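You operate a simulated robot arm through the tools that you are given. There is no shell and no other tool.

Carry out the task below with a simulated robot arm. There is one attempt and no reset: what you move stays moved.

TASK
Wipe the smudge off the white arc in the blue fixture with the teal cloth.
Fine: close both latches first; put the cloth back; the arc stays in the fixture and the white stack stays as it is. What is to be rubbed or washed off counts as gone when no trace of it is left.

Only the result counts: the job must be done as asked and must still hold three seconds after the hand-in. Knocking over, shifting, dropping, spilling or breaking anything else fails it. Flat cloth is picked up by pressing the open fingertips on it (5 to 10 N) and closing them slowly along it; thin cloth reads only 2 to 8 mm in the jaws.

THE ROBOT
A 7-joint arm with a fingered hand, fixed in place. Base frame: the origin is on the floor under the middle of its stand, x ahead of it, y to its left, z up; the work surface is at about z = 0.799. Units: m, rad, N and s.
With the tool pointing down near the work surface it reaches from about 0.4 to 0.86 m from the base axis. Its first joint turns from -2.496 to 2.496 rad. Payload 3 kg.
Tool frame: the origin (TCP) lies between the finger pads and is the grasp point; the fingertips stand 0.026 m ahead of it; z points along the fingers, y is the line along which they close. The gripper opens to 0.148 m; its body begins 0.073 m behind the TCP. The gripper is a hand of 3 fingers: y runs from the thumb to the fingers, the wrist lies at [0, 0, -0.229] in the tool frame.
Orientation is told as [roll, pitch, yaw] about the base's x, y, z axes, in that order, counted from this pose: with the fingers straight down and closing along the base's y, the tool's x points along the base's -x, its y along +y and its z along -z.

THE INTERFACE
- The arm moves only by the tool move_arm. Its argument "moves" is a list that holds one entry, the list of rows, each a list of 6 numbers: the turn, a rotation vector about the base's x, y, z in rad, then the shift along the base's x, y, z in m. In form: [[[rx, ry, rz, x, y, z], ...]]. A call has 1 to 20 rows; each row shifts and turns the commanded pose from where the row before left it. A row lasts 0.2 s, in which the tool goes at most 0.05 m and 0.15 rad; a call with a longer step from one row to the next is refused whole. A pose out of reach is approached as far as the arm can. The call stops where the force on the tool passes 40 N (or 10 N more than at its start, if that is more) or the arm is blocked; 0.2 s more then pass. In this call time passes only in rows, and 0.2 s behind the last. It gives the time, the measured TCP pose, the force on the tool (base axes), the opening and the grip force at its end, in the units of the frame above (readings bear some noise), with the torque about the TCP (base axes, N m) and any sound that the robot's microphone picked up.
- Cameras (640 x 400 px; columns grow to the right, rows downward): "scene" is fixed at [0.2257, -0.6495, 1.5699]; the picture's right is [0.61, -0.79, 0.00], its down [-0.46, -0.36, -0.81] and it looks along [0.64, 0.49, -0.58] (base axes); focal length 328 px, centre (320, 200). "wrist" rides on the gripper at [0.068, -0.039, -0.09] in the tool frame; the picture's right is [0.50, 0.87, 0.00], its down [-0.66, 0.38, -0.65] and it looks along [-0.57, 0.33, 0.76] (tool axes); focal length 222 px, centre (320, 200). There is no depth. A picture from a camera that has moved, and an enlarged one, comes with that camera's place and axes in the base frame and with its lens. The place of the scene camera against the robot may be out by one fixed shift of up to 0.025 m in any direction.
- get_image(camera): a new picture of that camera. It takes no simulated time.
- slide_trunk(by): slides the trunk up (or, below 0, down) by that many m; the arm rides with it, the base frame stays. It gives what a move gives, with no picture.
- finger_targets(finger1, finger2, thumb_bend): sets how far each is bent, from 0 (flat) to 100 (curled in); at 30 the hand is open as for a grip, at 70 the pads meet at the TCP. One left out holds its place. A second passes; each finger stops where it meets its share of the squeeze, and holds until it gets a number again. It is the only way to open and close the hand. It gives what a move gives, with no picture; readings hold the bend of each and the force on the fingers (four entries, about 0 where the hand has none), thumb and palm.
- enlarge(camera, box): a new picture of the part [left, top, right, bottom] of that camera's present view, enlarged. It takes no simulated time.
- sign_off(): hands the job in; it is judged then, once.

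Nothing tells you positions but the pictures and the camera data. Unless the task says otherwise, let go and move clear before handing in.

The tools are called after "Request:" as name(argument=value, ...) on one line, values as JSON. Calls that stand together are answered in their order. move_arm: Moves the arm, as the interface text tells. Its arguments: {"type":"object","properties":{"moves":{"type":"array"}},"required":["moves"]} The other tools are called the same way: slide_trunk (by) moves the trunk up or down; finger_targets (finger1, finger2, thumb_bend) moves the fingers one by one; get_image (camera) takes a picture; enlarge (camera, box) takes an enlarged picture of a part of a camera's view; sign_off () hands the job in.

At the start:

```text
clock: 0.0
position: [0.9041, 0.0317, 1.1524]
tool_rot: [0.001, 0.001, 0.001]
contact_force: [-0.1, 0.0, 0.4]
ft_torque: [-0.01, 0.0, -0.03]
gripper_width: 0.1477
finger_force: 0.2
shape: jaw
bend: [30.0, 30.0, 30.0]
finger forces: [0.0, 0.1, 0.0, 0.1, 0.0, 0.0]
trunk travel left (down, up): [-0.7, 0.19]
```

scene: 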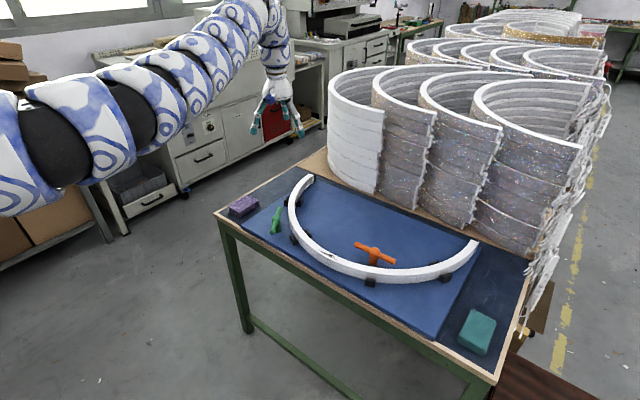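
wrist: 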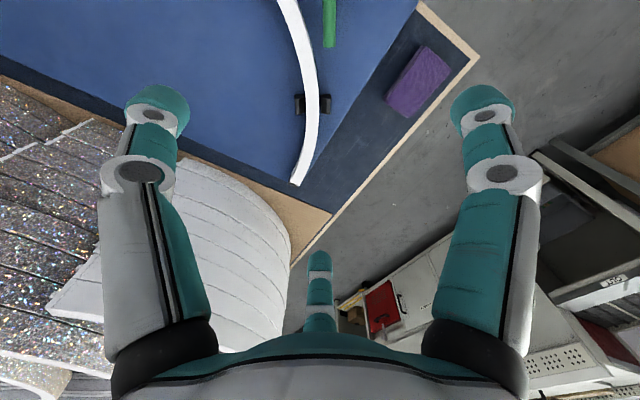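

The scene shows a table with a blue fixture holding a white arc, a green latch, an orange latch, a purple block and a teal cloth at the near-right corner. I'll look closer before moving anything.

Request:
enlarge(camera="scene", box=[200, 160, 360, 260])

Request:
enlarge(camera="scene", box=[320, 210, 520, 360])

Request:
enlarge(camera="wrist", box=[220, 0, 480, 200])

Request:
enlarge(camera="scene", box=[280, 220, 420, 300])

```text
4.00 times, centred on (280, 210) of scene
camera zoom: at [0.2257, -0.6495, 1.5699], right [0.61, -0.79, 0.0], down [-0.46, -0.36, -0.81], along [0.64, 0.49, -0.58], focal length 1310 px, centre (480, 160)
```

zoom: 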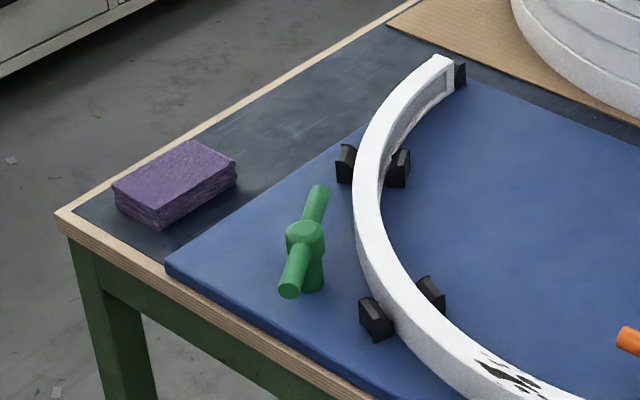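

```text
2.67 times, centred on (420, 285) of scene
camera zoom: at [0.2257, -0.6495, 1.5699], right [0.61, -0.79, 0.0], down [-0.46, -0.36, -0.81], along [0.64, 0.49, -0.58], focal length 873 px, centre (53, -27)
```

zoom: 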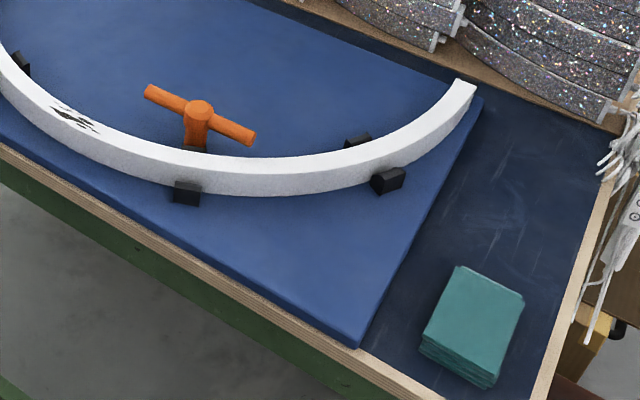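

```text
2.00 times, centred on (350, 100) of wrist
camera zoom: at [0.8362, -0.0096, 1.2423], right [-0.5, 0.87, 0.0], down [0.66, 0.38, 0.65], along [0.57, 0.33, -0.76], focal length 444 px, centre (260, 400)
```

zoom: 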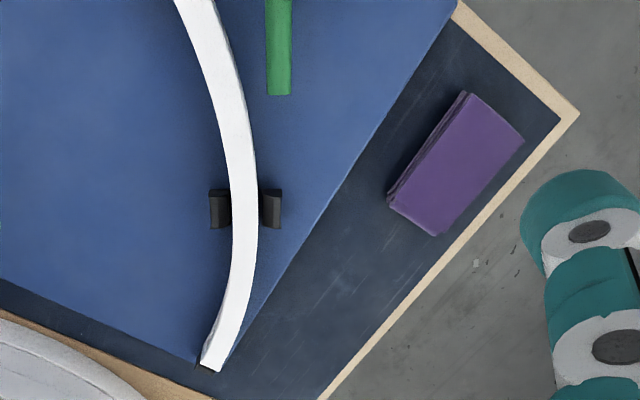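

```text
4.57 times, centred on (350, 260) of scene
camera zoom: at [0.2257, -0.6495, 1.5699], right [0.61, -0.79, 0.0], down [-0.46, -0.36, -0.81], along [0.64, 0.49, -0.58], focal length 1497 px, centre (183, -74)
```

zoom: 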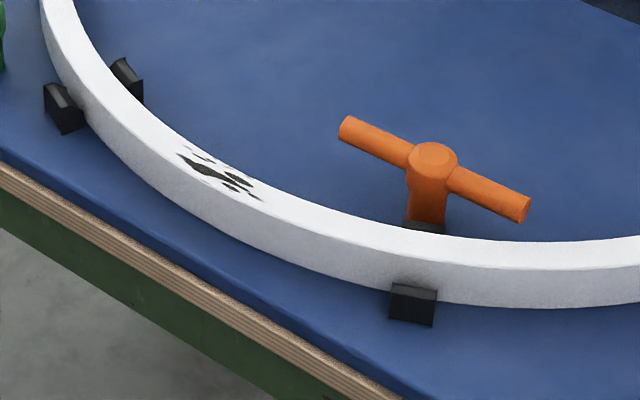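

I see the latches as T-handles: green at about (0.81, -0.02), outside the arc, and orange at about (0.87, -0.36), inside it. The smudge is near (0.79, -0.25) and the folded teal cloth near (0.83, -0.68). I'll look at each one more closely.

Request:
enlarge(camera="scene", box=[256, 195, 304, 225])

Request:
enlarge(camera="scene", box=[340, 230, 420, 280])

Request:
enlarge(camera="scene", box=[304, 240, 352, 270])

Request:
enlarge(camera="scene", box=[440, 300, 520, 360])

```text
13.33 times, centred on (280, 210) of scene
camera zoom: at [0.2257, -0.6495, 1.5699], right [0.61, -0.79, 0.0], down [-0.46, -0.36, -0.81], along [0.64, 0.49, -0.58], focal length 4367 px, centre (853, 67)
```

zoom: 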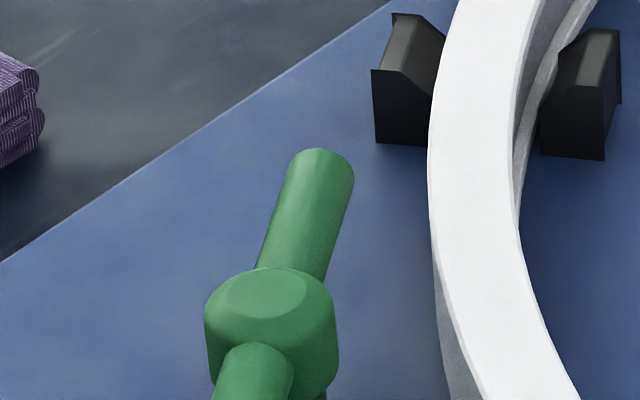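

```text
8.00 times, centred on (380, 255) of scene
camera zoom: at [0.2257, -0.6495, 1.5699], right [0.61, -0.79, 0.0], down [-0.46, -0.36, -0.81], along [0.64, 0.49, -0.58], focal length 2620 px, centre (-160, -240)
```

zoom: 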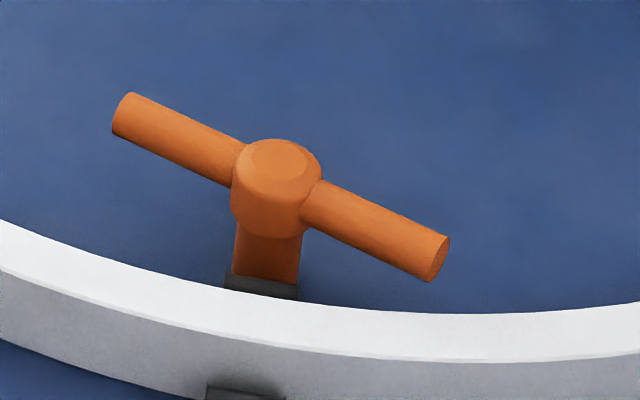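

```text
13.33 times, centred on (328, 255) of scene
camera zoom: at [0.2257, -0.6495, 1.5699], right [0.61, -0.79, 0.0], down [-0.46, -0.36, -0.81], along [0.64, 0.49, -0.58], focal length 4367 px, centre (213, -533)
```

zoom: 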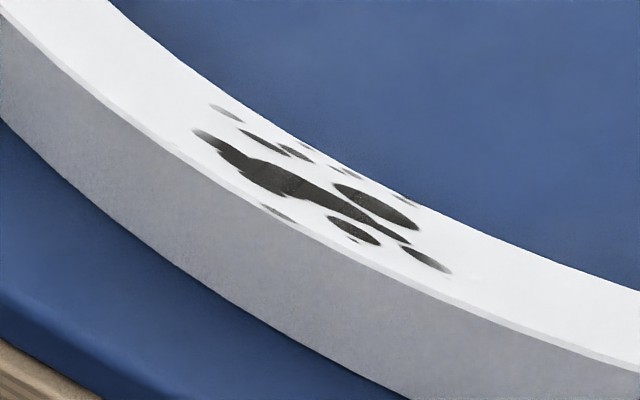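

```text
6.67 times, centred on (480, 330) of scene
camera zoom: at [0.2257, -0.6495, 1.5699], right [0.61, -0.79, 0.0], down [-0.46, -0.36, -0.81], along [0.64, 0.49, -0.58], focal length 2183 px, centre (-747, -667)
```

zoom: 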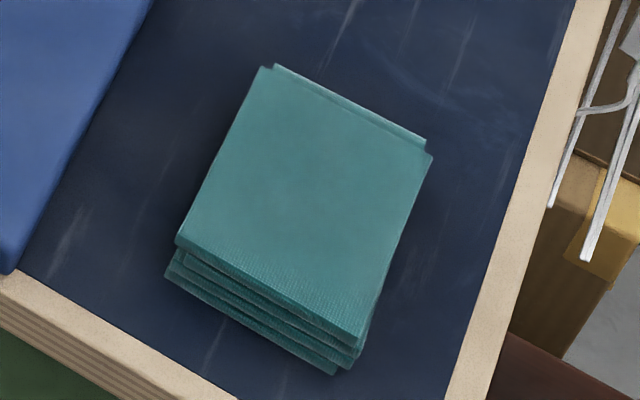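

The smudge is on the arc's top face. The cloth is a folded stack of about 0.095 x 0.064 m, lined up with the base axes. Next I'll move the hand back above the near table edge to get a wrist view of the orange latch and the smudge.

Request:
move_arm(moves=[[[0, 0, 0, -0.0231, -0.0411, 0], [0, 0, 0, -0.0231, -0.0411, 0], [0, 0, 0, -0.0231, -0.0411, 0], [0, 0, 0, -0.0231, -0.0411, 0], [0, 0, 0, -0.0231, -0.0411, 0], [0, 0, 0, -0.0231, -0.0411, 0], [0, 0, 0, -0.0231, -0.0411, 0], [0, 0, 0, -0.0231, -0.0411, 0], [0, 0, 0, -0.0231, -0.0411, 0], [0, 0, 0, -0.0231, -0.0411, 0], [0, 0, 0, -0.0231, -0.0411, 0]]])

Request:
get_image(camera="wrist")

Request:
get_image(camera="scene")

```text
clock: 2.4
position: [0.8341, -0.0939, 1.151]
tool_rot: [-0.001, -0.001, 0.002]
contact_force: [0.1, 0.1, 0.8]
ft_torque: [-0.02, 0.02, 0.01]
gripper_width: 0.1479
finger_force: 0.0
shape: jaw
bend: [30.0, 30.0, 30.0]
finger forces: [0.0, 0.1, 0.0, 0.0, 0.0, 0.0]
out of reach, approached as far as the arm can: row 4, 5, 6, 7, 8, 9, 10, 11
trunk travel left (down, up): [-0.7, 0.19]
```

```text
taken
camera wrist: at [0.7663, -0.134, 1.2412], right [-0.5, 0.87, 0.0], down [0.66, 0.38, 0.65], along [0.57, 0.33, -0.76], focal length 222 px, centre (320, 200)
```

wrist: 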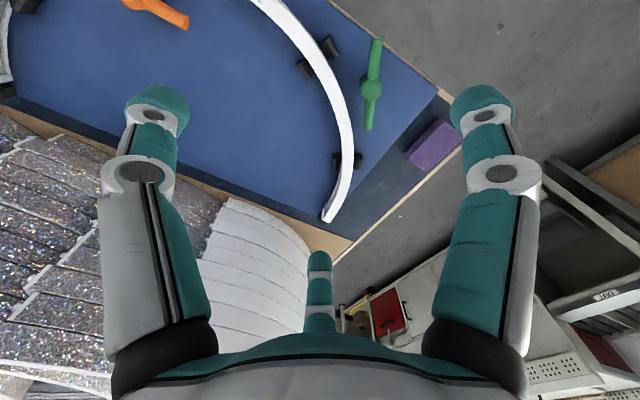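

```text
taken
```

scene: 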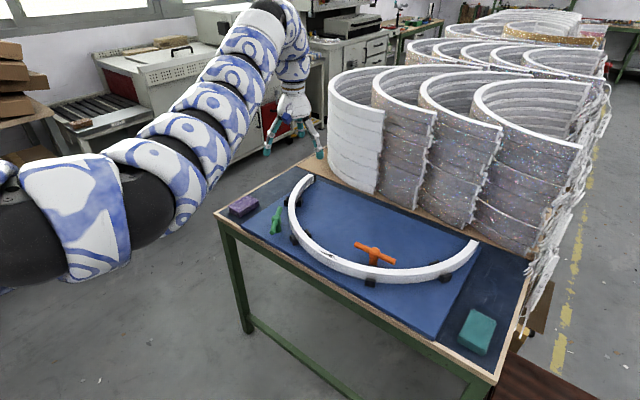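

The arm stopped early at (0.834, -0.094), reported as out of reach. I'll check where the commanded pose stands with a zero step before going on.

Request:
move_arm(moves=[[[0, 0, 0, 0, 0, 0]]])

```text
clock: 2.8
position: [0.8337, -0.0946, 1.1526]
tool_rot: [0.001, -0.001, -0.001]
contact_force: [-0.4, 0.9, 0.5]
ft_torque: [0.02, 0.02, 0.01]
gripper_width: 0.1478
finger_force: 0.1
shape: jaw
bend: [30.0, 30.0, 30.0]
finger forces: [0.1, 0.1, 0.1, 0.0, 0.0, 0.0]
trunk travel left (down, up): [-0.7, 0.19]
```

The commanded pose reset to the reachable one. I'll swing around the base axis at constant radius, which should be a pure joint-1 turn, to see whether that direction is free.

Request:
move_arm(moves=[[[0, 0, -0.055, -0.0065, -0.0457, 0], [0, 0, -0.055, -0.009, -0.0452, 0], [0, 0, -0.055, -0.0114, -0.0447, 0], [0, 0, -0.055, -0.0139, -0.044, 0], [0, 0, -0.055, -0.0162, -0.0433, 0], [0, 0, -0.055, -0.0186, -0.0421, 0]]])

Request:
get_image(camera="wrist")

Request:
get_image(camera="scene")

```text
clock: 4.2
position: [0.8383, -0.2606, 1.159]
tool_rot: [0.0, 0.001, -0.304]
contact_force: [-0.6, 0.1, 0.1]
ft_torque: [0.03, 0.0, 0.0]
gripper_width: 0.1478
finger_force: 0.1
shape: jaw
bend: [30.0, 30.0, 30.0]
finger forces: [0.1, 0.0, 0.1, 0.1, 0.0, 0.0]
out of reach, approached as far as the arm can: row 1, 3, 4, 6
trunk travel left (down, up): [-0.7, 0.19]
```

```text
taken
camera wrist: at [0.7617, -0.2782, 1.2485], right [-0.22, 0.98, 0.0], down [0.74, 0.17, 0.65], along [0.64, 0.14, -0.76], focal length 222 px, centre (320, 200)
```

wrist: 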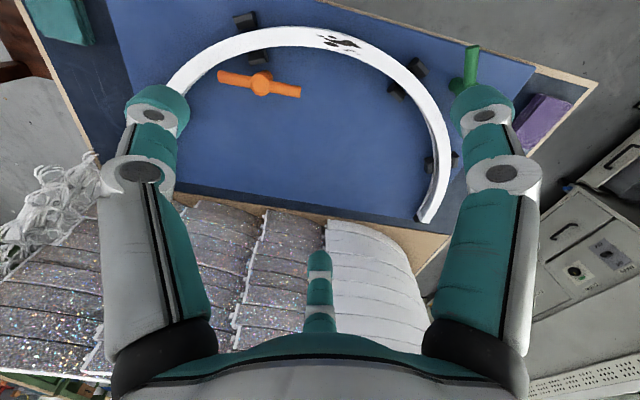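

```text
taken
```

scene: 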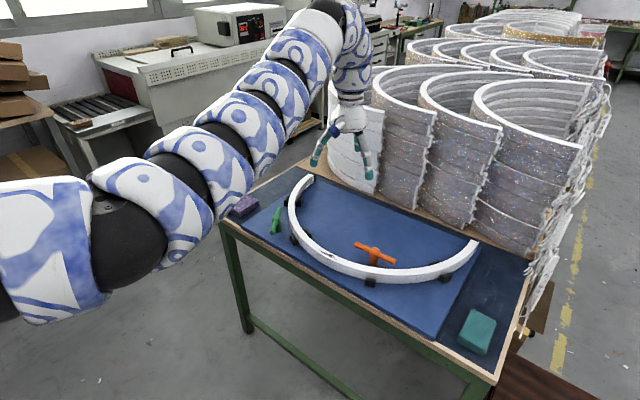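

The arm seems limited inward at this height (likely a wrist limit), but the wrist camera now sees the whole fixture. I'll enlarge that view to fix positions.

Request:
enlarge(camera="wrist", box=[200, 10, 360, 110])

Request:
enlarge(camera="wrist", box=[360, 20, 580, 160])

Request:
enlarge(camera="wrist", box=[0, 0, 160, 100])

```text
4.00 times, centred on (280, 60) of wrist
camera zoom: at [0.7617, -0.2782, 1.2485], right [-0.22, 0.98, 0.0], down [0.74, 0.17, 0.65], along [0.64, 0.14, -0.76], focal length 888 px, centre (480, 760)
```

zoom: 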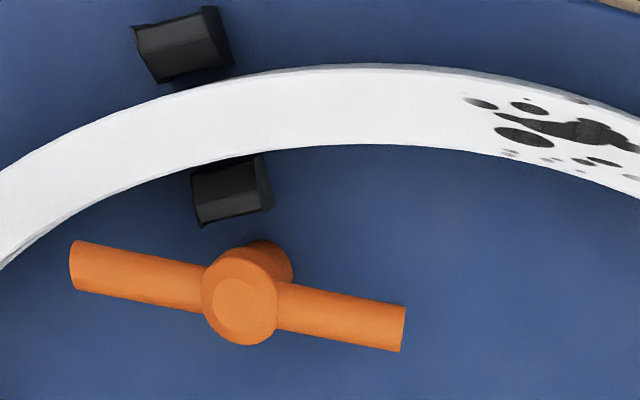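

```text
2.86 times, centred on (470, 90) of wrist
camera zoom: at [0.7617, -0.2782, 1.2485], right [-0.22, 0.98, 0.0], down [0.74, 0.17, 0.65], along [0.64, 0.14, -0.76], focal length 635 px, centre (-109, 514)
```

zoom: 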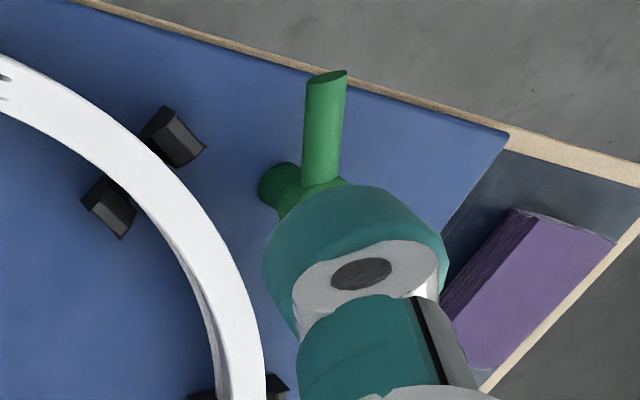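

```text
4.00 times, centred on (80, 50) of wrist
camera zoom: at [0.7617, -0.2782, 1.2485], right [-0.22, 0.98, 0.0], down [0.74, 0.17, 0.65], along [0.64, 0.14, -0.76], focal length 888 px, centre (1280, 800)
```

zoom: 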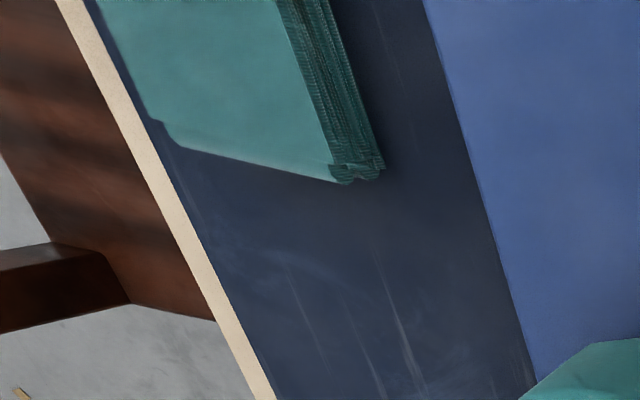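

From the wrist view I get these estimates:
- **Arc:** centre near (1.096, -0.242), outer radius 0.315, inner radius 0.294, top at z≈0.86.
- **Green latch:** pivot (0.808, -0.02).
- **Orange latch:** pivot (0.868, -0.349).

Each latch bar looks about 70° short of lying across the arc. I'll lower the trunk a little to improve the working reach near the table.

Request:
slide_trunk(by=-0.15)

Request:
get_image(camera="scene")

Request:
get_image(camera="wrist")

```text
clock: 6.0
position: [0.8387, -0.2593, 1.0088]
tool_rot: [0.0, 0.0, -0.301]
contact_force: [-0.6, -0.5, -0.1]
ft_torque: [0.0, -0.03, 0.02]
gripper_width: 0.148
finger_force: 0.1
shape: jaw
bend: [30.0, 30.0, 30.0]
finger forces: [0.0, 0.0, 0.1, 0.0, 0.0, 0.0]
trunk travel left (down, up): [-0.55, 0.34]
```

```text
taken
```

scene: 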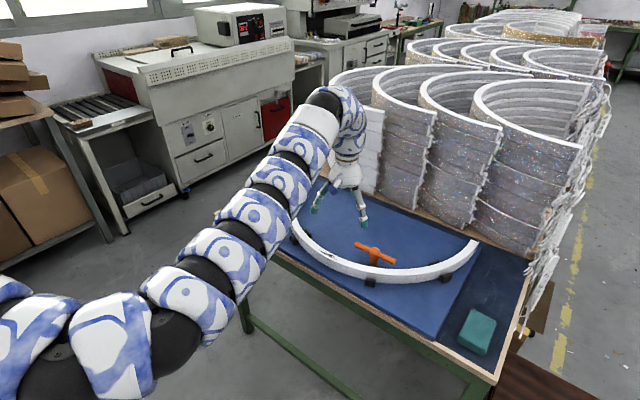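

```text
taken
camera wrist: at [0.7617, -0.2782, 1.0988], right [-0.22, 0.98, 0.0], down [0.74, 0.17, 0.65], along [0.64, 0.14, -0.76], focal length 222 px, centre (320, 200)
```

wrist: 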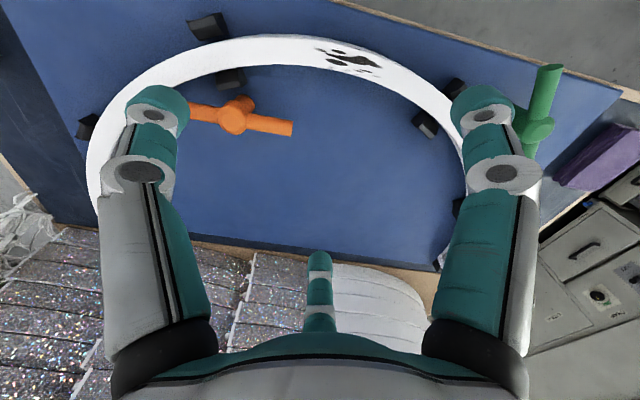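

The trunk is down 0.15 m and the hand is well clear of everything. Next I'll try to reach above the start point for pushing the green latch, near (0.75, -0.10).

Request:
move_arm(moves=[[[0, 0, 0.06, -0.0177, 0.0319, 0], [0, 0, 0.06, -0.0177, 0.0319, 0], [0, 0, 0.06, -0.0177, 0.0319, 0], [0, 0, 0.06, -0.0177, 0.0319, 0], [0, 0, 0.06, -0.0177, 0.0319, 0]]])

```text
clock: 7.2
position: [0.8381, -0.2598, 1.009]
tool_rot: [0.0, 0.001, -0.301]
contact_force: [0.0, 0.8, -0.3]
ft_torque: [-0.05, 0.01, 0.01]
gripper_width: 0.148
finger_force: 0.0
shape: jaw
bend: [30.0, 30.0, 30.0]
finger forces: [0.0, 0.1, 0.1, 0.0, 0.0, 0.0]
out of reach, approached as far as the arm can: row 1, 2, 3, 4, 5
trunk travel left (down, up): [-0.55, 0.34]
```

It's blocked inward at this height relative to the trunk. I'll try going down slightly first, since a lower tool relative to the trunk should open up the wrist.

Request:
move_arm(moves=[[[0, 0, 0, 0, 0, -0.03], [0, 0, 0, -0.02, 0.01, -0.02]]])

```text
clock: 7.8
position: [0.8392, -0.2583, 0.9805]
tool_rot: [0.001, 0.001, -0.304]
contact_force: [-0.1, 0.4, 0.5]
ft_torque: [-0.02, -0.01, 0.0]
gripper_width: 0.1479
finger_force: 0.1
shape: jaw
bend: [30.0, 30.0, 30.0]
finger forces: [0.0, 0.0, 0.0, 0.1, 0.0, 0.0]
out of reach, approached as far as the arm can: row 2
trunk travel left (down, up): [-0.55, 0.34]
```

Down works but inward does not. I'll raise the trunk by 0.2 m and lower the tool by the same amount, so the arm reaches down more steeply.

Request:
slide_trunk(by=0.2)

Request:
move_arm(moves=[[[0, 0, 0, 0, 0, -0.04], [0, 0, 0, 0, 0, -0.04], [0, 0, 0, 0, 0, -0.04], [0, 0, 0, 0, 0, -0.04], [0, 0, 0, -0.02, 0.02, 0], [0, 0, 0, -0.02, 0.02, 0]]])

Request:
get_image(camera="scene")

```text
clock: 9.9
position: [0.8381, -0.2586, 1.1808]
tool_rot: [0.0, 0.001, -0.301]
contact_force: [0.3, -0.5, 0.7]
ft_torque: [0.0, 0.02, -0.02]
gripper_width: 0.1478
finger_force: 0.1
shape: jaw
bend: [30.0, 30.0, 30.0]
finger forces: [0.0, 0.0, 0.1, 0.1, 0.1, 0.0]
trunk travel left (down, up): [-0.75, 0.14]
```

```text
clock: 11.5
position: [0.7399, -0.1341, 0.948]
tool_rot: [0.123, 0.164, -0.288]
contact_force: [1.1, 1.1, 1.3]
ft_torque: [-0.01, 0.02, 0.03]
gripper_width: 0.148
finger_force: 0.1
shape: jaw
bend: [30.0, 30.0, 30.0]
finger forces: [0.1, 0.0, 0.1, 0.1, 0.0, 0.0]
trunk travel left (down, up): [-0.75, 0.14]
stopped in row 6: the arm was blocked; the commanded pose is now the measured one
```

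```text
taken
```

scene: 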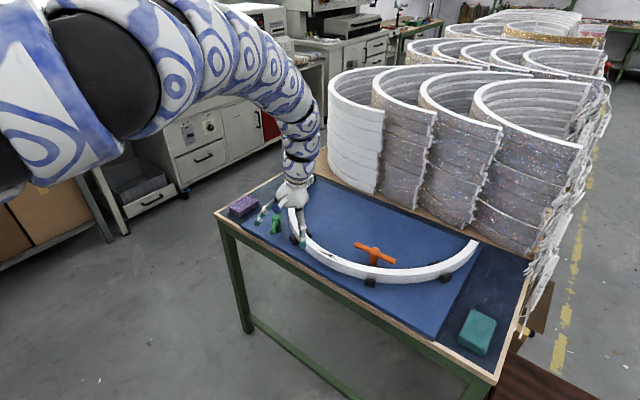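

The arm changed to an elbow-up configuration and stopped with the tool slightly tilted near the green latch, at low force. I'll check for contact.

Request:
enlarge(camera="scene", box=[220, 150, 380, 270])

Request:
get_image(camera="wrist")

Request:
move_arm(moves=[[[0, 0, 0, 0, 0, 0.02]]])

```text
3.33 times, centred on (300, 210) of scene
camera zoom: at [0.2257, -0.6495, 1.5699], right [0.61, -0.79, 0.0], down [-0.46, -0.36, -0.81], along [0.64, 0.49, -0.58], focal length 1092 px, centre (387, 167)
```

zoom: 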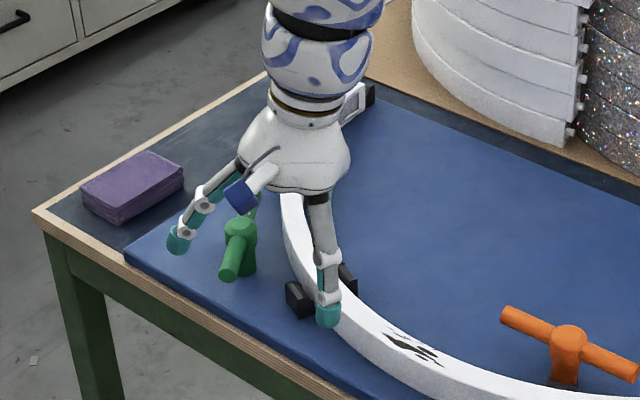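

```text
taken
camera wrist: at [0.6745, -0.1675, 1.0424], right [-0.21, 0.96, 0.19], down [0.81, 0.07, 0.58], along [0.54, 0.28, -0.79], focal length 222 px, centre (320, 200)
```

wrist: 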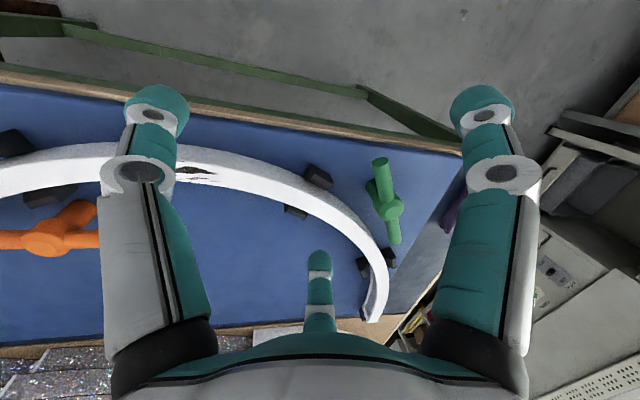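

```text
clock: 11.9
position: [0.7407, -0.1325, 0.9708]
tool_rot: [0.123, 0.162, -0.287]
contact_force: [-0.4, -0.3, 0.6]
ft_torque: [-0.03, -0.02, 0.01]
gripper_width: 0.1478
finger_force: 0.1
shape: jaw
bend: [30.0, 30.0, 30.0]
finger forces: [0.0, 0.0, 0.0, 0.0, 0.0, 0.0]
trunk travel left (down, up): [-0.75, 0.14]
```

Nothing was touched, and the arm is now in a comfortable elbow-up pose. I'll level the tool and close the fingers into a peg for pushing the latch.

Request:
move_arm(moves=[[[0, 0, 0.144, 0, 0, 0.02], [0, 0, 0.143, 0, 0, 0.01], [0, -0.145, 0, 0, 0, 0], [0, -0.017, 0, 0, 0, 0], [-0.123, 0, 0, 0, 0, 0]]])

Request:
finger_targets(finger1=70, finger2=70, thumb_bend=70)

Request:
get_image(camera="wrist")

Request:
enlarge(camera="scene", box=[220, 150, 380, 270])

```text
clock: 13.1
position: [0.7741, -0.1307, 0.9783]
tool_rot: [0.0, 0.0, 0.003]
contact_force: [0.7, 0.1, -0.4]
ft_torque: [0.01, -0.01, -0.01]
gripper_width: 0.148
finger_force: 0.1
shape: jaw
bend: [30.0, 30.0, 30.0]
finger forces: [0.1, 0.0, 0.1, 0.0, 0.0, 0.0]
out of reach, approached as far as the arm can: row 3, 4
trunk travel left (down, up): [-0.75, 0.14]
```

```text
clock: 14.1
position: [0.7725, -0.1322, 0.9773]
tool_rot: [0.001, 0.001, 0.001]
contact_force: [-0.2, 0.5, 0.1]
ft_torque: [-0.01, -0.01, -0.01]
gripper_width: 0.0
finger_force: 0.0
shape: fingers
bend: [69.0, 69.0, 70.0]
finger forces: [0.0, 0.0, 0.0, 0.1, 0.0, 0.0]
trunk travel left (down, up): [-0.75, 0.14]
```

```text
taken
camera wrist: at [0.7053, -0.1727, 1.0673], right [-0.5, 0.87, 0.0], down [0.66, 0.38, 0.65], along [0.56, 0.33, -0.76], focal length 222 px, centre (320, 200)
```

wrist: 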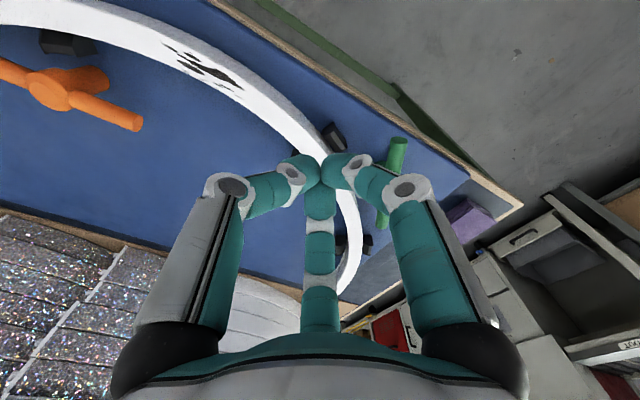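

```text
3.33 times, centred on (300, 210) of scene
camera zoom: at [0.2257, -0.6495, 1.5699], right [0.61, -0.79, 0.0], down [-0.46, -0.36, -0.81], along [0.64, 0.49, -0.58], focal length 1092 px, centre (387, 167)
```

zoom: 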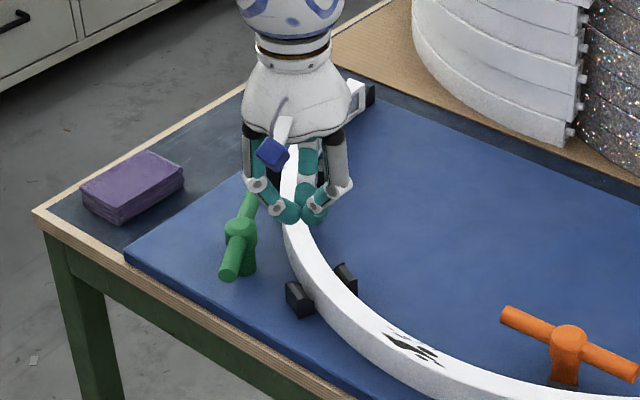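

With all fingers at 70 the tips meet and form a peg about 2.6 cm ahead of the TCP. I'll place it at (0.757, -0.105), clear of the arc and the black stops on the -y side of the green bar's near end, and lower it to bar height.

Request:
move_arm(moves=[[[0, 0, 0, -0.0155, 0.027, 0], [0, 0, 0, 0, 0, -0.03], [0, 0, 0, 0, 0, -0.03], [0, 0, 0, 0, 0, -0.03]]])

Request:
get_image(camera="wrist")

Request:
enlarge(camera="scene", box=[240, 180, 360, 260])

```text
clock: 15.1
position: [0.7643, -0.1053, 0.8835]
tool_rot: [0.003, 0.0, 0.001]
contact_force: [0.5, 0.3, -0.7]
ft_torque: [-0.01, 0.05, 0.0]
gripper_width: 0.0
finger_force: 0.0
shape: fingers
bend: [69.0, 69.0, 70.0]
finger forces: [0.0, 0.0, 0.0, 0.0, 0.1, 0.0]
out of reach, approached as far as the arm can: row 1
trunk travel left (down, up): [-0.75, 0.14]
```

```text
taken
camera wrist: at [0.6968, -0.146, 0.9731], right [-0.5, 0.87, 0.0], down [0.66, 0.38, 0.65], along [0.57, 0.33, -0.76], focal length 222 px, centre (320, 200)
```

wrist: 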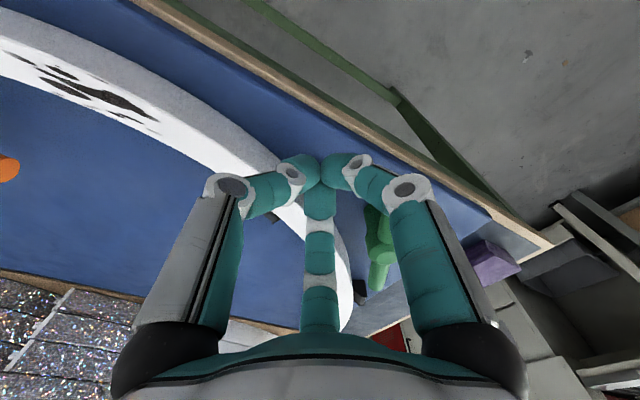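

```text
5.00 times, centred on (300, 220) of scene
camera zoom: at [0.2257, -0.6495, 1.5699], right [0.61, -0.79, 0.0], down [-0.46, -0.36, -0.81], along [0.64, 0.49, -0.58], focal length 1638 px, centre (420, 100)
```

zoom: 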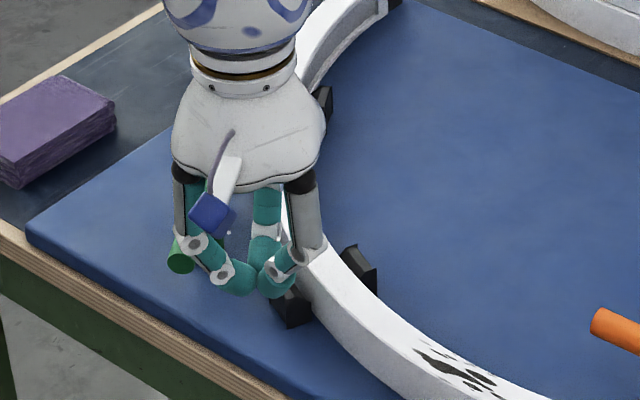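

The peg is at (0.764, -0.105, 0.884) with no contact. I'll push in +y toward the bar end in small steps and watch the force.

Request:
move_arm(moves=[[[0, 0, 0, -0.007, 0.012, -0.006], [0, 0, 0, 0, 0.012, 0], [0, 0, 0, 0, 0.01, 0], [0, 0, 0, 0, 0.01, 0]]])

Request:
enlarge(camera="scene", box=[240, 180, 360, 260])

Request:
get_image(camera="wrist")

```text
clock: 16.1
position: [0.7559, -0.0613, 0.8751]
tool_rot: [0.002, -0.001, 0.001]
contact_force: [0.5, -1.1, 0.3]
ft_torque: [-0.01, 0.02, -0.01]
gripper_width: 0.0002
finger_force: 0.0
shape: fingers
bend: [69.0, 69.0, 70.0]
finger forces: [0.0, 0.1, 0.0, 0.1, 0.0, 0.0]
trunk travel left (down, up): [-0.75, 0.14]
```

```text
5.00 times, centred on (300, 220) of scene
camera zoom: at [0.2257, -0.6495, 1.5699], right [0.61, -0.79, 0.0], down [-0.46, -0.36, -0.81], along [0.64, 0.49, -0.58], focal length 1638 px, centre (420, 100)
```

zoom: 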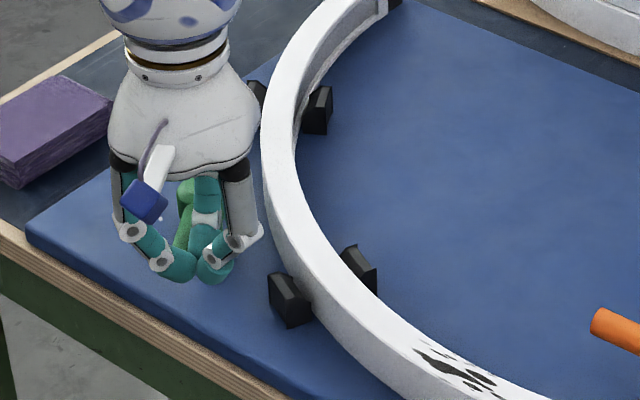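

```text
taken
camera wrist: at [0.689, -0.1009, 0.965], right [-0.5, 0.87, 0.0], down [0.66, 0.38, 0.65], along [0.57, 0.33, -0.76], focal length 222 px, centre (320, 200)
```

wrist: 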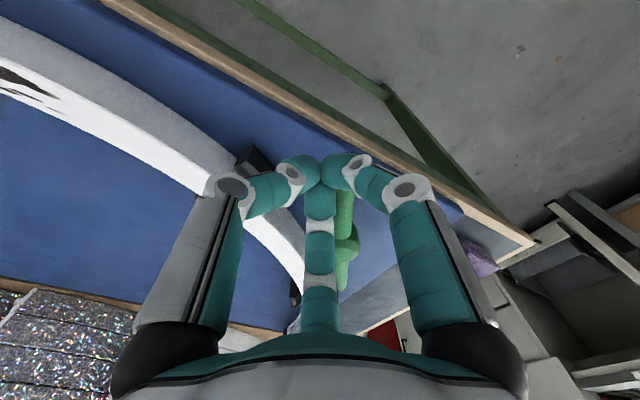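

The peg has met the bar with light force and it is starting to turn. I'll keep pushing along +y.

Request:
move_arm(moves=[[[0, 0, 0, 0, 0.01, 0], [0, 0, 0, 0, 0.01, 0], [0, 0, 0, 0, 0.01, 0], [0, 0, 0, 0, 0.01, 0]]])

Request:
enlarge(camera="scene", box=[240, 180, 360, 260])

Request:
get_image(camera="wrist")

```text
clock: 17.1
position: [0.7578, -0.0202, 0.8745]
tool_rot: [0.001, 0.0, 0.003]
contact_force: [-0.3, -0.1, 0.3]
ft_torque: [-0.02, 0.02, -0.01]
gripper_width: 0.0005
finger_force: 0.2
shape: fingers
bend: [69.0, 70.0, 70.0]
finger forces: [0.0, 0.0, 0.0, 0.0, 0.1, 0.0]
trunk travel left (down, up): [-0.75, 0.14]
```

```text
5.00 times, centred on (300, 220) of scene
camera zoom: at [0.2257, -0.6495, 1.5699], right [0.61, -0.79, 0.0], down [-0.46, -0.36, -0.81], along [0.64, 0.49, -0.58], focal length 1638 px, centre (420, 100)
```

zoom: 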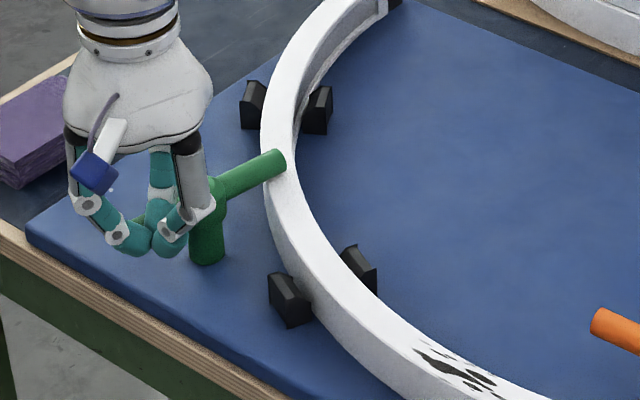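

```text
taken
camera wrist: at [0.69, -0.0605, 0.9651], right [-0.5, 0.86, 0.0], down [0.65, 0.38, 0.65], along [0.57, 0.33, -0.76], focal length 222 px, centre (320, 200)
```

wrist: 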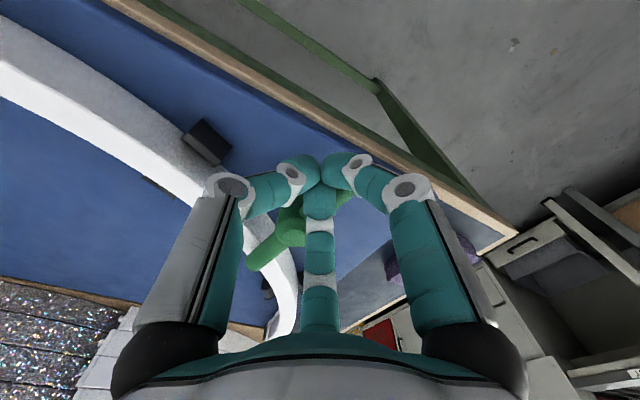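

The green bar now swings over the arc. I'll keep going in smaller steps until it seats against its stop.

Request:
move_arm(moves=[[[0, 0, 0, 0, 0.006, 0], [0, 0, 0, 0, 0.006, 0]]])

Request:
enlarge(camera="scene", box=[240, 180, 360, 260])

```text
clock: 17.7
position: [0.7577, -0.008, 0.8754]
tool_rot: [0.002, 0.0, 0.002]
contact_force: [0.0, -1.2, 0.7]
ft_torque: [-0.02, 0.01, -0.03]
gripper_width: 0.0
finger_force: 0.0
shape: fingers
bend: [69.0, 70.0, 70.0]
finger forces: [0.0, 0.0, 0.0, 0.1, 0.1, 0.0]
trunk travel left (down, up): [-0.75, 0.14]
```

```text
5.00 times, centred on (300, 220) of scene
camera zoom: at [0.2257, -0.6495, 1.5699], right [0.61, -0.79, 0.0], down [-0.46, -0.36, -0.81], along [0.64, 0.49, -0.58], focal length 1638 px, centre (420, 100)
```

zoom: 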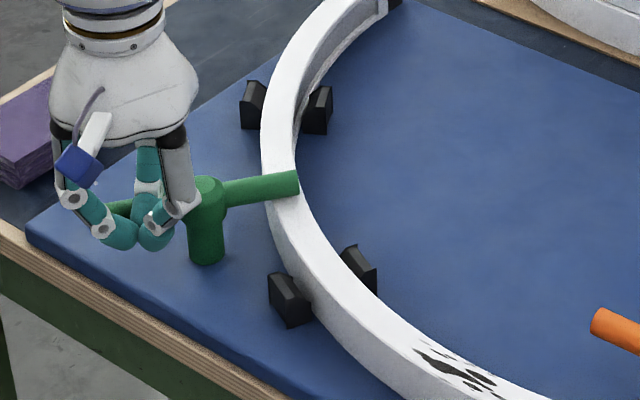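

The green bar now looks radial, right across the arc, with no hard stop felt yet. One small extra step will show whether there is a stop here.

Request:
move_arm(moves=[[[0, 0, 0, 0, 0.004, 0]]])

Request:
enlarge(camera="scene", box=[240, 180, 360, 260])

```text
clock: 18.1
position: [0.7584, -0.0039, 0.8744]
tool_rot: [0.002, -0.001, 0.001]
contact_force: [-0.2, 0.5, -0.7]
ft_torque: [0.03, 0.01, -0.02]
gripper_width: 0.0001
finger_force: 0.1
shape: fingers
bend: [69.0, 70.0, 70.0]
finger forces: [0.1, 0.1, 0.0, 0.1, 0.0, 0.1]
trunk travel left (down, up): [-0.75, 0.14]
```

```text
5.00 times, centred on (300, 220) of scene
camera zoom: at [0.2257, -0.6495, 1.5699], right [0.61, -0.79, 0.0], down [-0.46, -0.36, -0.81], along [0.64, 0.49, -0.58], focal length 1638 px, centre (420, 100)
```

zoom: 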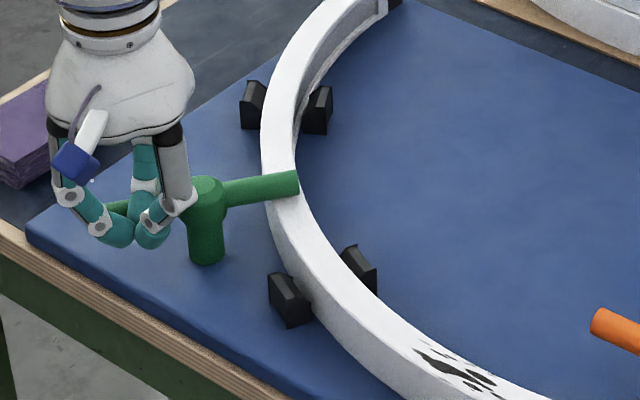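

The bar did not move in that step, so it may have coasted slightly ahead of the peg. I'll push a few millimetres more to feel for the stop.

Request:
move_arm(moves=[[[0, 0, 0, 0, 0.003, 0], [0, 0, 0, 0, 0.003, 0]]])

Request:
enlarge(camera="scene", box=[240, 180, 360, 260])

Request:
get_image(camera="wrist")

```text
clock: 18.7
position: [0.7577, -0.0001, 0.8743]
tool_rot: [0.001, -0.002, 0.003]
contact_force: [-0.9, -1.0, 1.4]
ft_torque: [-0.06, -0.01, 0.03]
gripper_width: 0.0003
finger_force: 1.5
shape: fingers
bend: [69.0, 70.0, 70.0]
finger forces: [0.1, 3.0, 0.0, 0.0, 0.1, 0.0]
trunk travel left (down, up): [-0.75, 0.14]
```

```text
5.00 times, centred on (300, 220) of scene
camera zoom: at [0.2257, -0.6495, 1.5699], right [0.61, -0.79, 0.0], down [-0.46, -0.36, -0.81], along [0.64, 0.49, -0.58], focal length 1638 px, centre (420, 100)
```

zoom: 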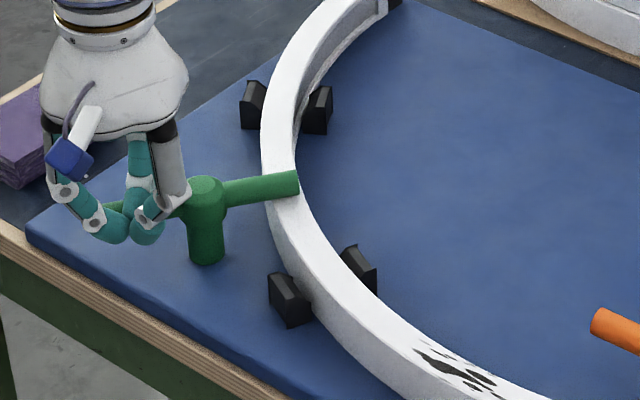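

```text
taken
camera wrist: at [0.6907, -0.0391, 0.9641], right [-0.5, 0.87, 0.0], down [0.66, 0.38, 0.65], along [0.57, 0.33, -0.76], focal length 222 px, centre (320, 200)
```

wrist: 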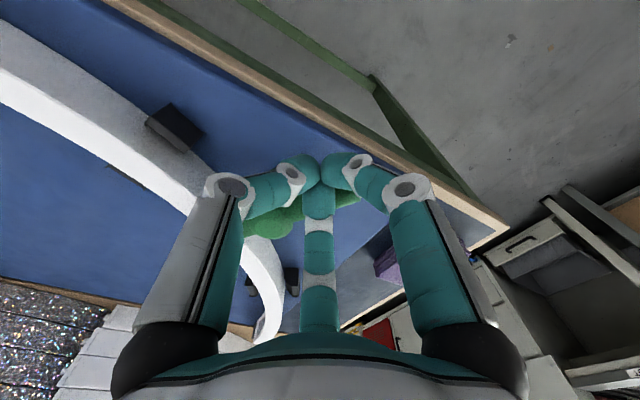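

The bar did not move again and finger 2 now reads 3 N, so the green latch is at its stop, turned about 71°. I'll back off and rise clear.

Request:
move_arm(moves=[[[0, 0, 0, 0, -0.015, 0], [0, 0, 0, -0.01, -0.03, 0], [0, 0, 0, 0, 0, 0.03], [0, 0, 0, 0, 0, 0.04], [0, 0, 0, 0, 0, 0.04]]])

Request:
get_image(camera="wrist")

Request:
get_image(camera="scene")

```text
clock: 19.9
position: [0.7561, -0.0414, 0.9746]
tool_rot: [0.003, 0.003, 0.002]
contact_force: [-0.3, 0.0, 1.0]
ft_torque: [0.04, -0.01, 0.02]
gripper_width: 0.0003
finger_force: 0.0
shape: fingers
bend: [69.0, 70.0, 70.0]
finger forces: [0.0, 0.1, 0.0, 0.0, 0.0, 0.1]
out of reach, approached as far as the arm can: row 5
trunk travel left (down, up): [-0.75, 0.14]
```

```text
taken
camera wrist: at [0.688, -0.0821, 1.0655], right [-0.5, 0.87, 0.0], down [0.66, 0.38, 0.65], along [0.56, 0.33, -0.76], focal length 222 px, centre (320, 200)
```

wrist: 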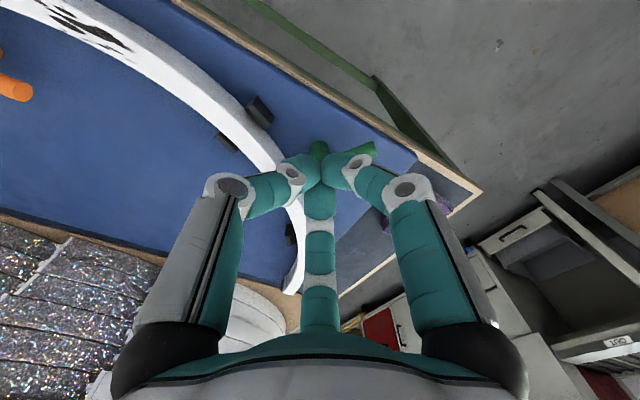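

```text
taken
```

scene: 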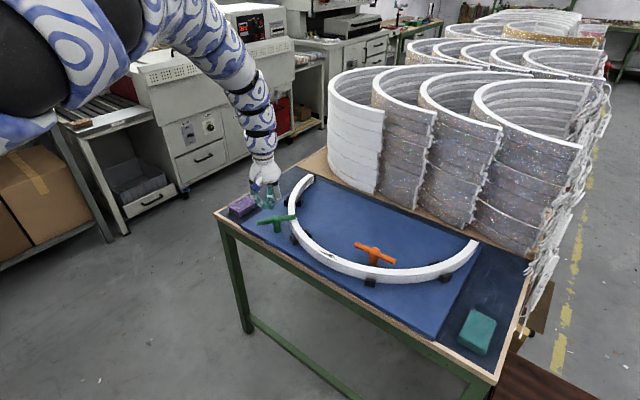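

The green latch is closed and nothing else has moved. Next I'll move to the orange latch with yaw -30°, so one finger faces +x, and approach from the robot side of its +y end.

Request:
move_arm(moves=[[[0, 0, -0.0873, 0.0073, -0.0432, 0.003], [0, 0, -0.0873, 0.0073, -0.0432, 0.003], [0, 0, -0.0873, 0.0073, -0.0432, 0.003], [0, 0, -0.0873, 0.0073, -0.0432, 0.003], [0, 0, -0.0873, 0.0073, -0.0432, 0.003], [0, 0, -0.0873, 0.0073, -0.0432, 0.003]]])

Request:
get_image(camera="wrist")

Request:
get_image(camera="scene")

```text
clock: 21.3
position: [0.8067, -0.3003, 0.9963]
tool_rot: [0.001, 0.0, -0.524]
contact_force: [1.0, -0.7, 0.4]
ft_torque: [0.01, -0.01, 0.0]
gripper_width: 0.0003
finger_force: 0.1
shape: fingers
bend: [69.0, 70.0, 70.0]
finger forces: [0.0, 0.0, 0.0, 0.0, 0.0, 0.0]
trunk travel left (down, up): [-0.75, 0.14]
```

```text
taken
camera wrist: at [0.7287, -0.3015, 1.0863], right [0.0, 1.0, 0.0], down [0.76, 0.0, 0.65], along [0.65, 0.0, -0.76], focal length 222 px, centre (320, 200)
```

wrist: 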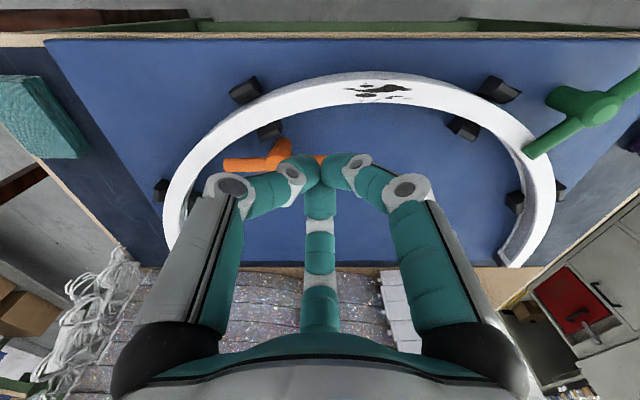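

```text
taken
```

scene: 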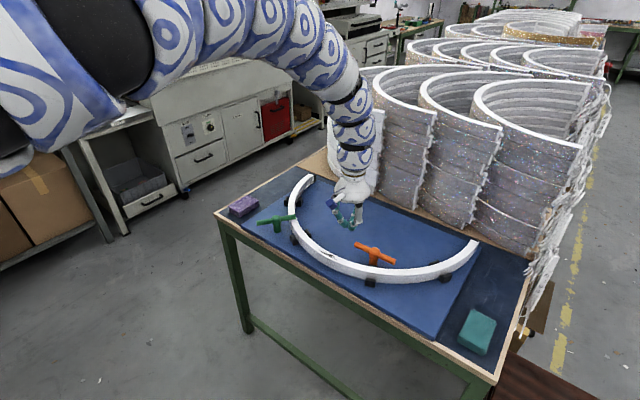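

From this axis-aligned view I can refine the heights. I'll enlarge the green latch, the orange latch, the smudge and the cloth.

Request:
enlarge(camera="wrist", box=[480, 40, 640, 180])

Request:
enlarge(camera="wrist", box=[200, 60, 420, 200])

Request:
enlarge(camera="wrist", box=[0, 40, 160, 180])

Request:
enlarge(camera="scene", box=[320, 180, 420, 280])

```text
2.86 times, centred on (560, 110) of wrist
camera zoom: at [0.7287, -0.3015, 1.0863], right [0.0, 1.0, 0.0], down [0.76, 0.0, 0.65], along [0.65, 0.0, -0.76], focal length 635 px, centre (-366, 457)
```

zoom: 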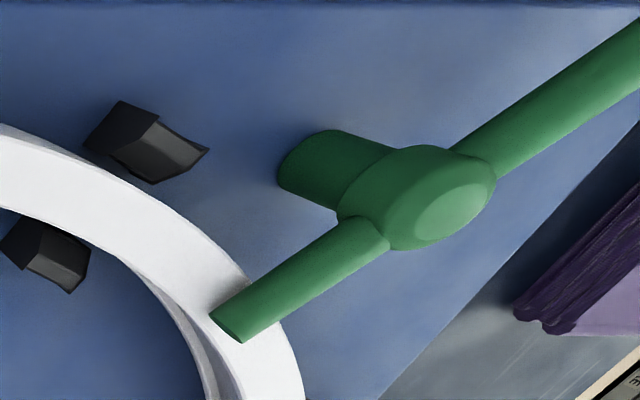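

```text
2.86 times, centred on (310, 130) of wrist
camera zoom: at [0.7287, -0.3015, 1.0863], right [0.0, 1.0, 0.0], down [0.76, 0.0, 0.65], along [0.65, 0.0, -0.76], focal length 635 px, centre (349, 400)
```

zoom: 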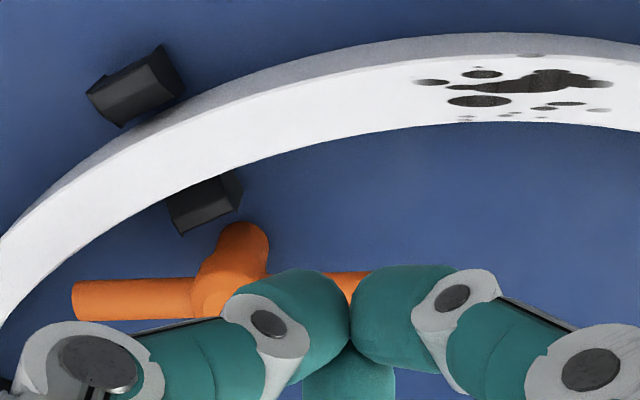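

```text
2.86 times, centred on (80, 110) of wrist
camera zoom: at [0.7287, -0.3015, 1.0863], right [0.0, 1.0, 0.0], down [0.76, 0.0, 0.65], along [0.65, 0.0, -0.76], focal length 635 px, centre (1006, 457)
```

zoom: 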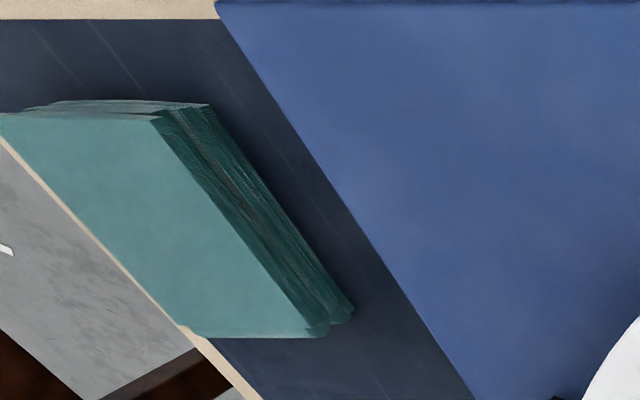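

```text
4.00 times, centred on (370, 230) of scene
camera zoom: at [0.2257, -0.6495, 1.5699], right [0.61, -0.79, 0.0], down [-0.46, -0.36, -0.81], along [0.64, 0.49, -0.58], focal length 1310 px, centre (120, 80)
```

zoom: 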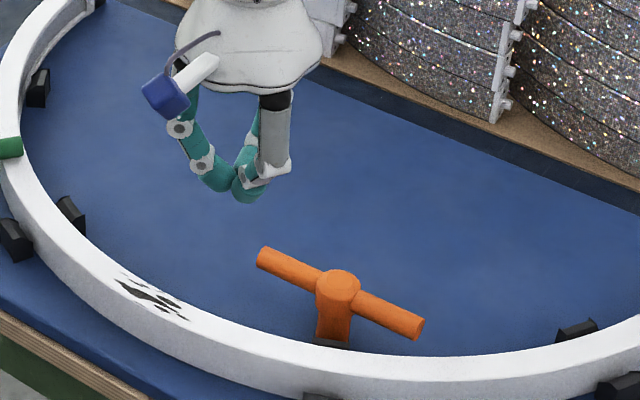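

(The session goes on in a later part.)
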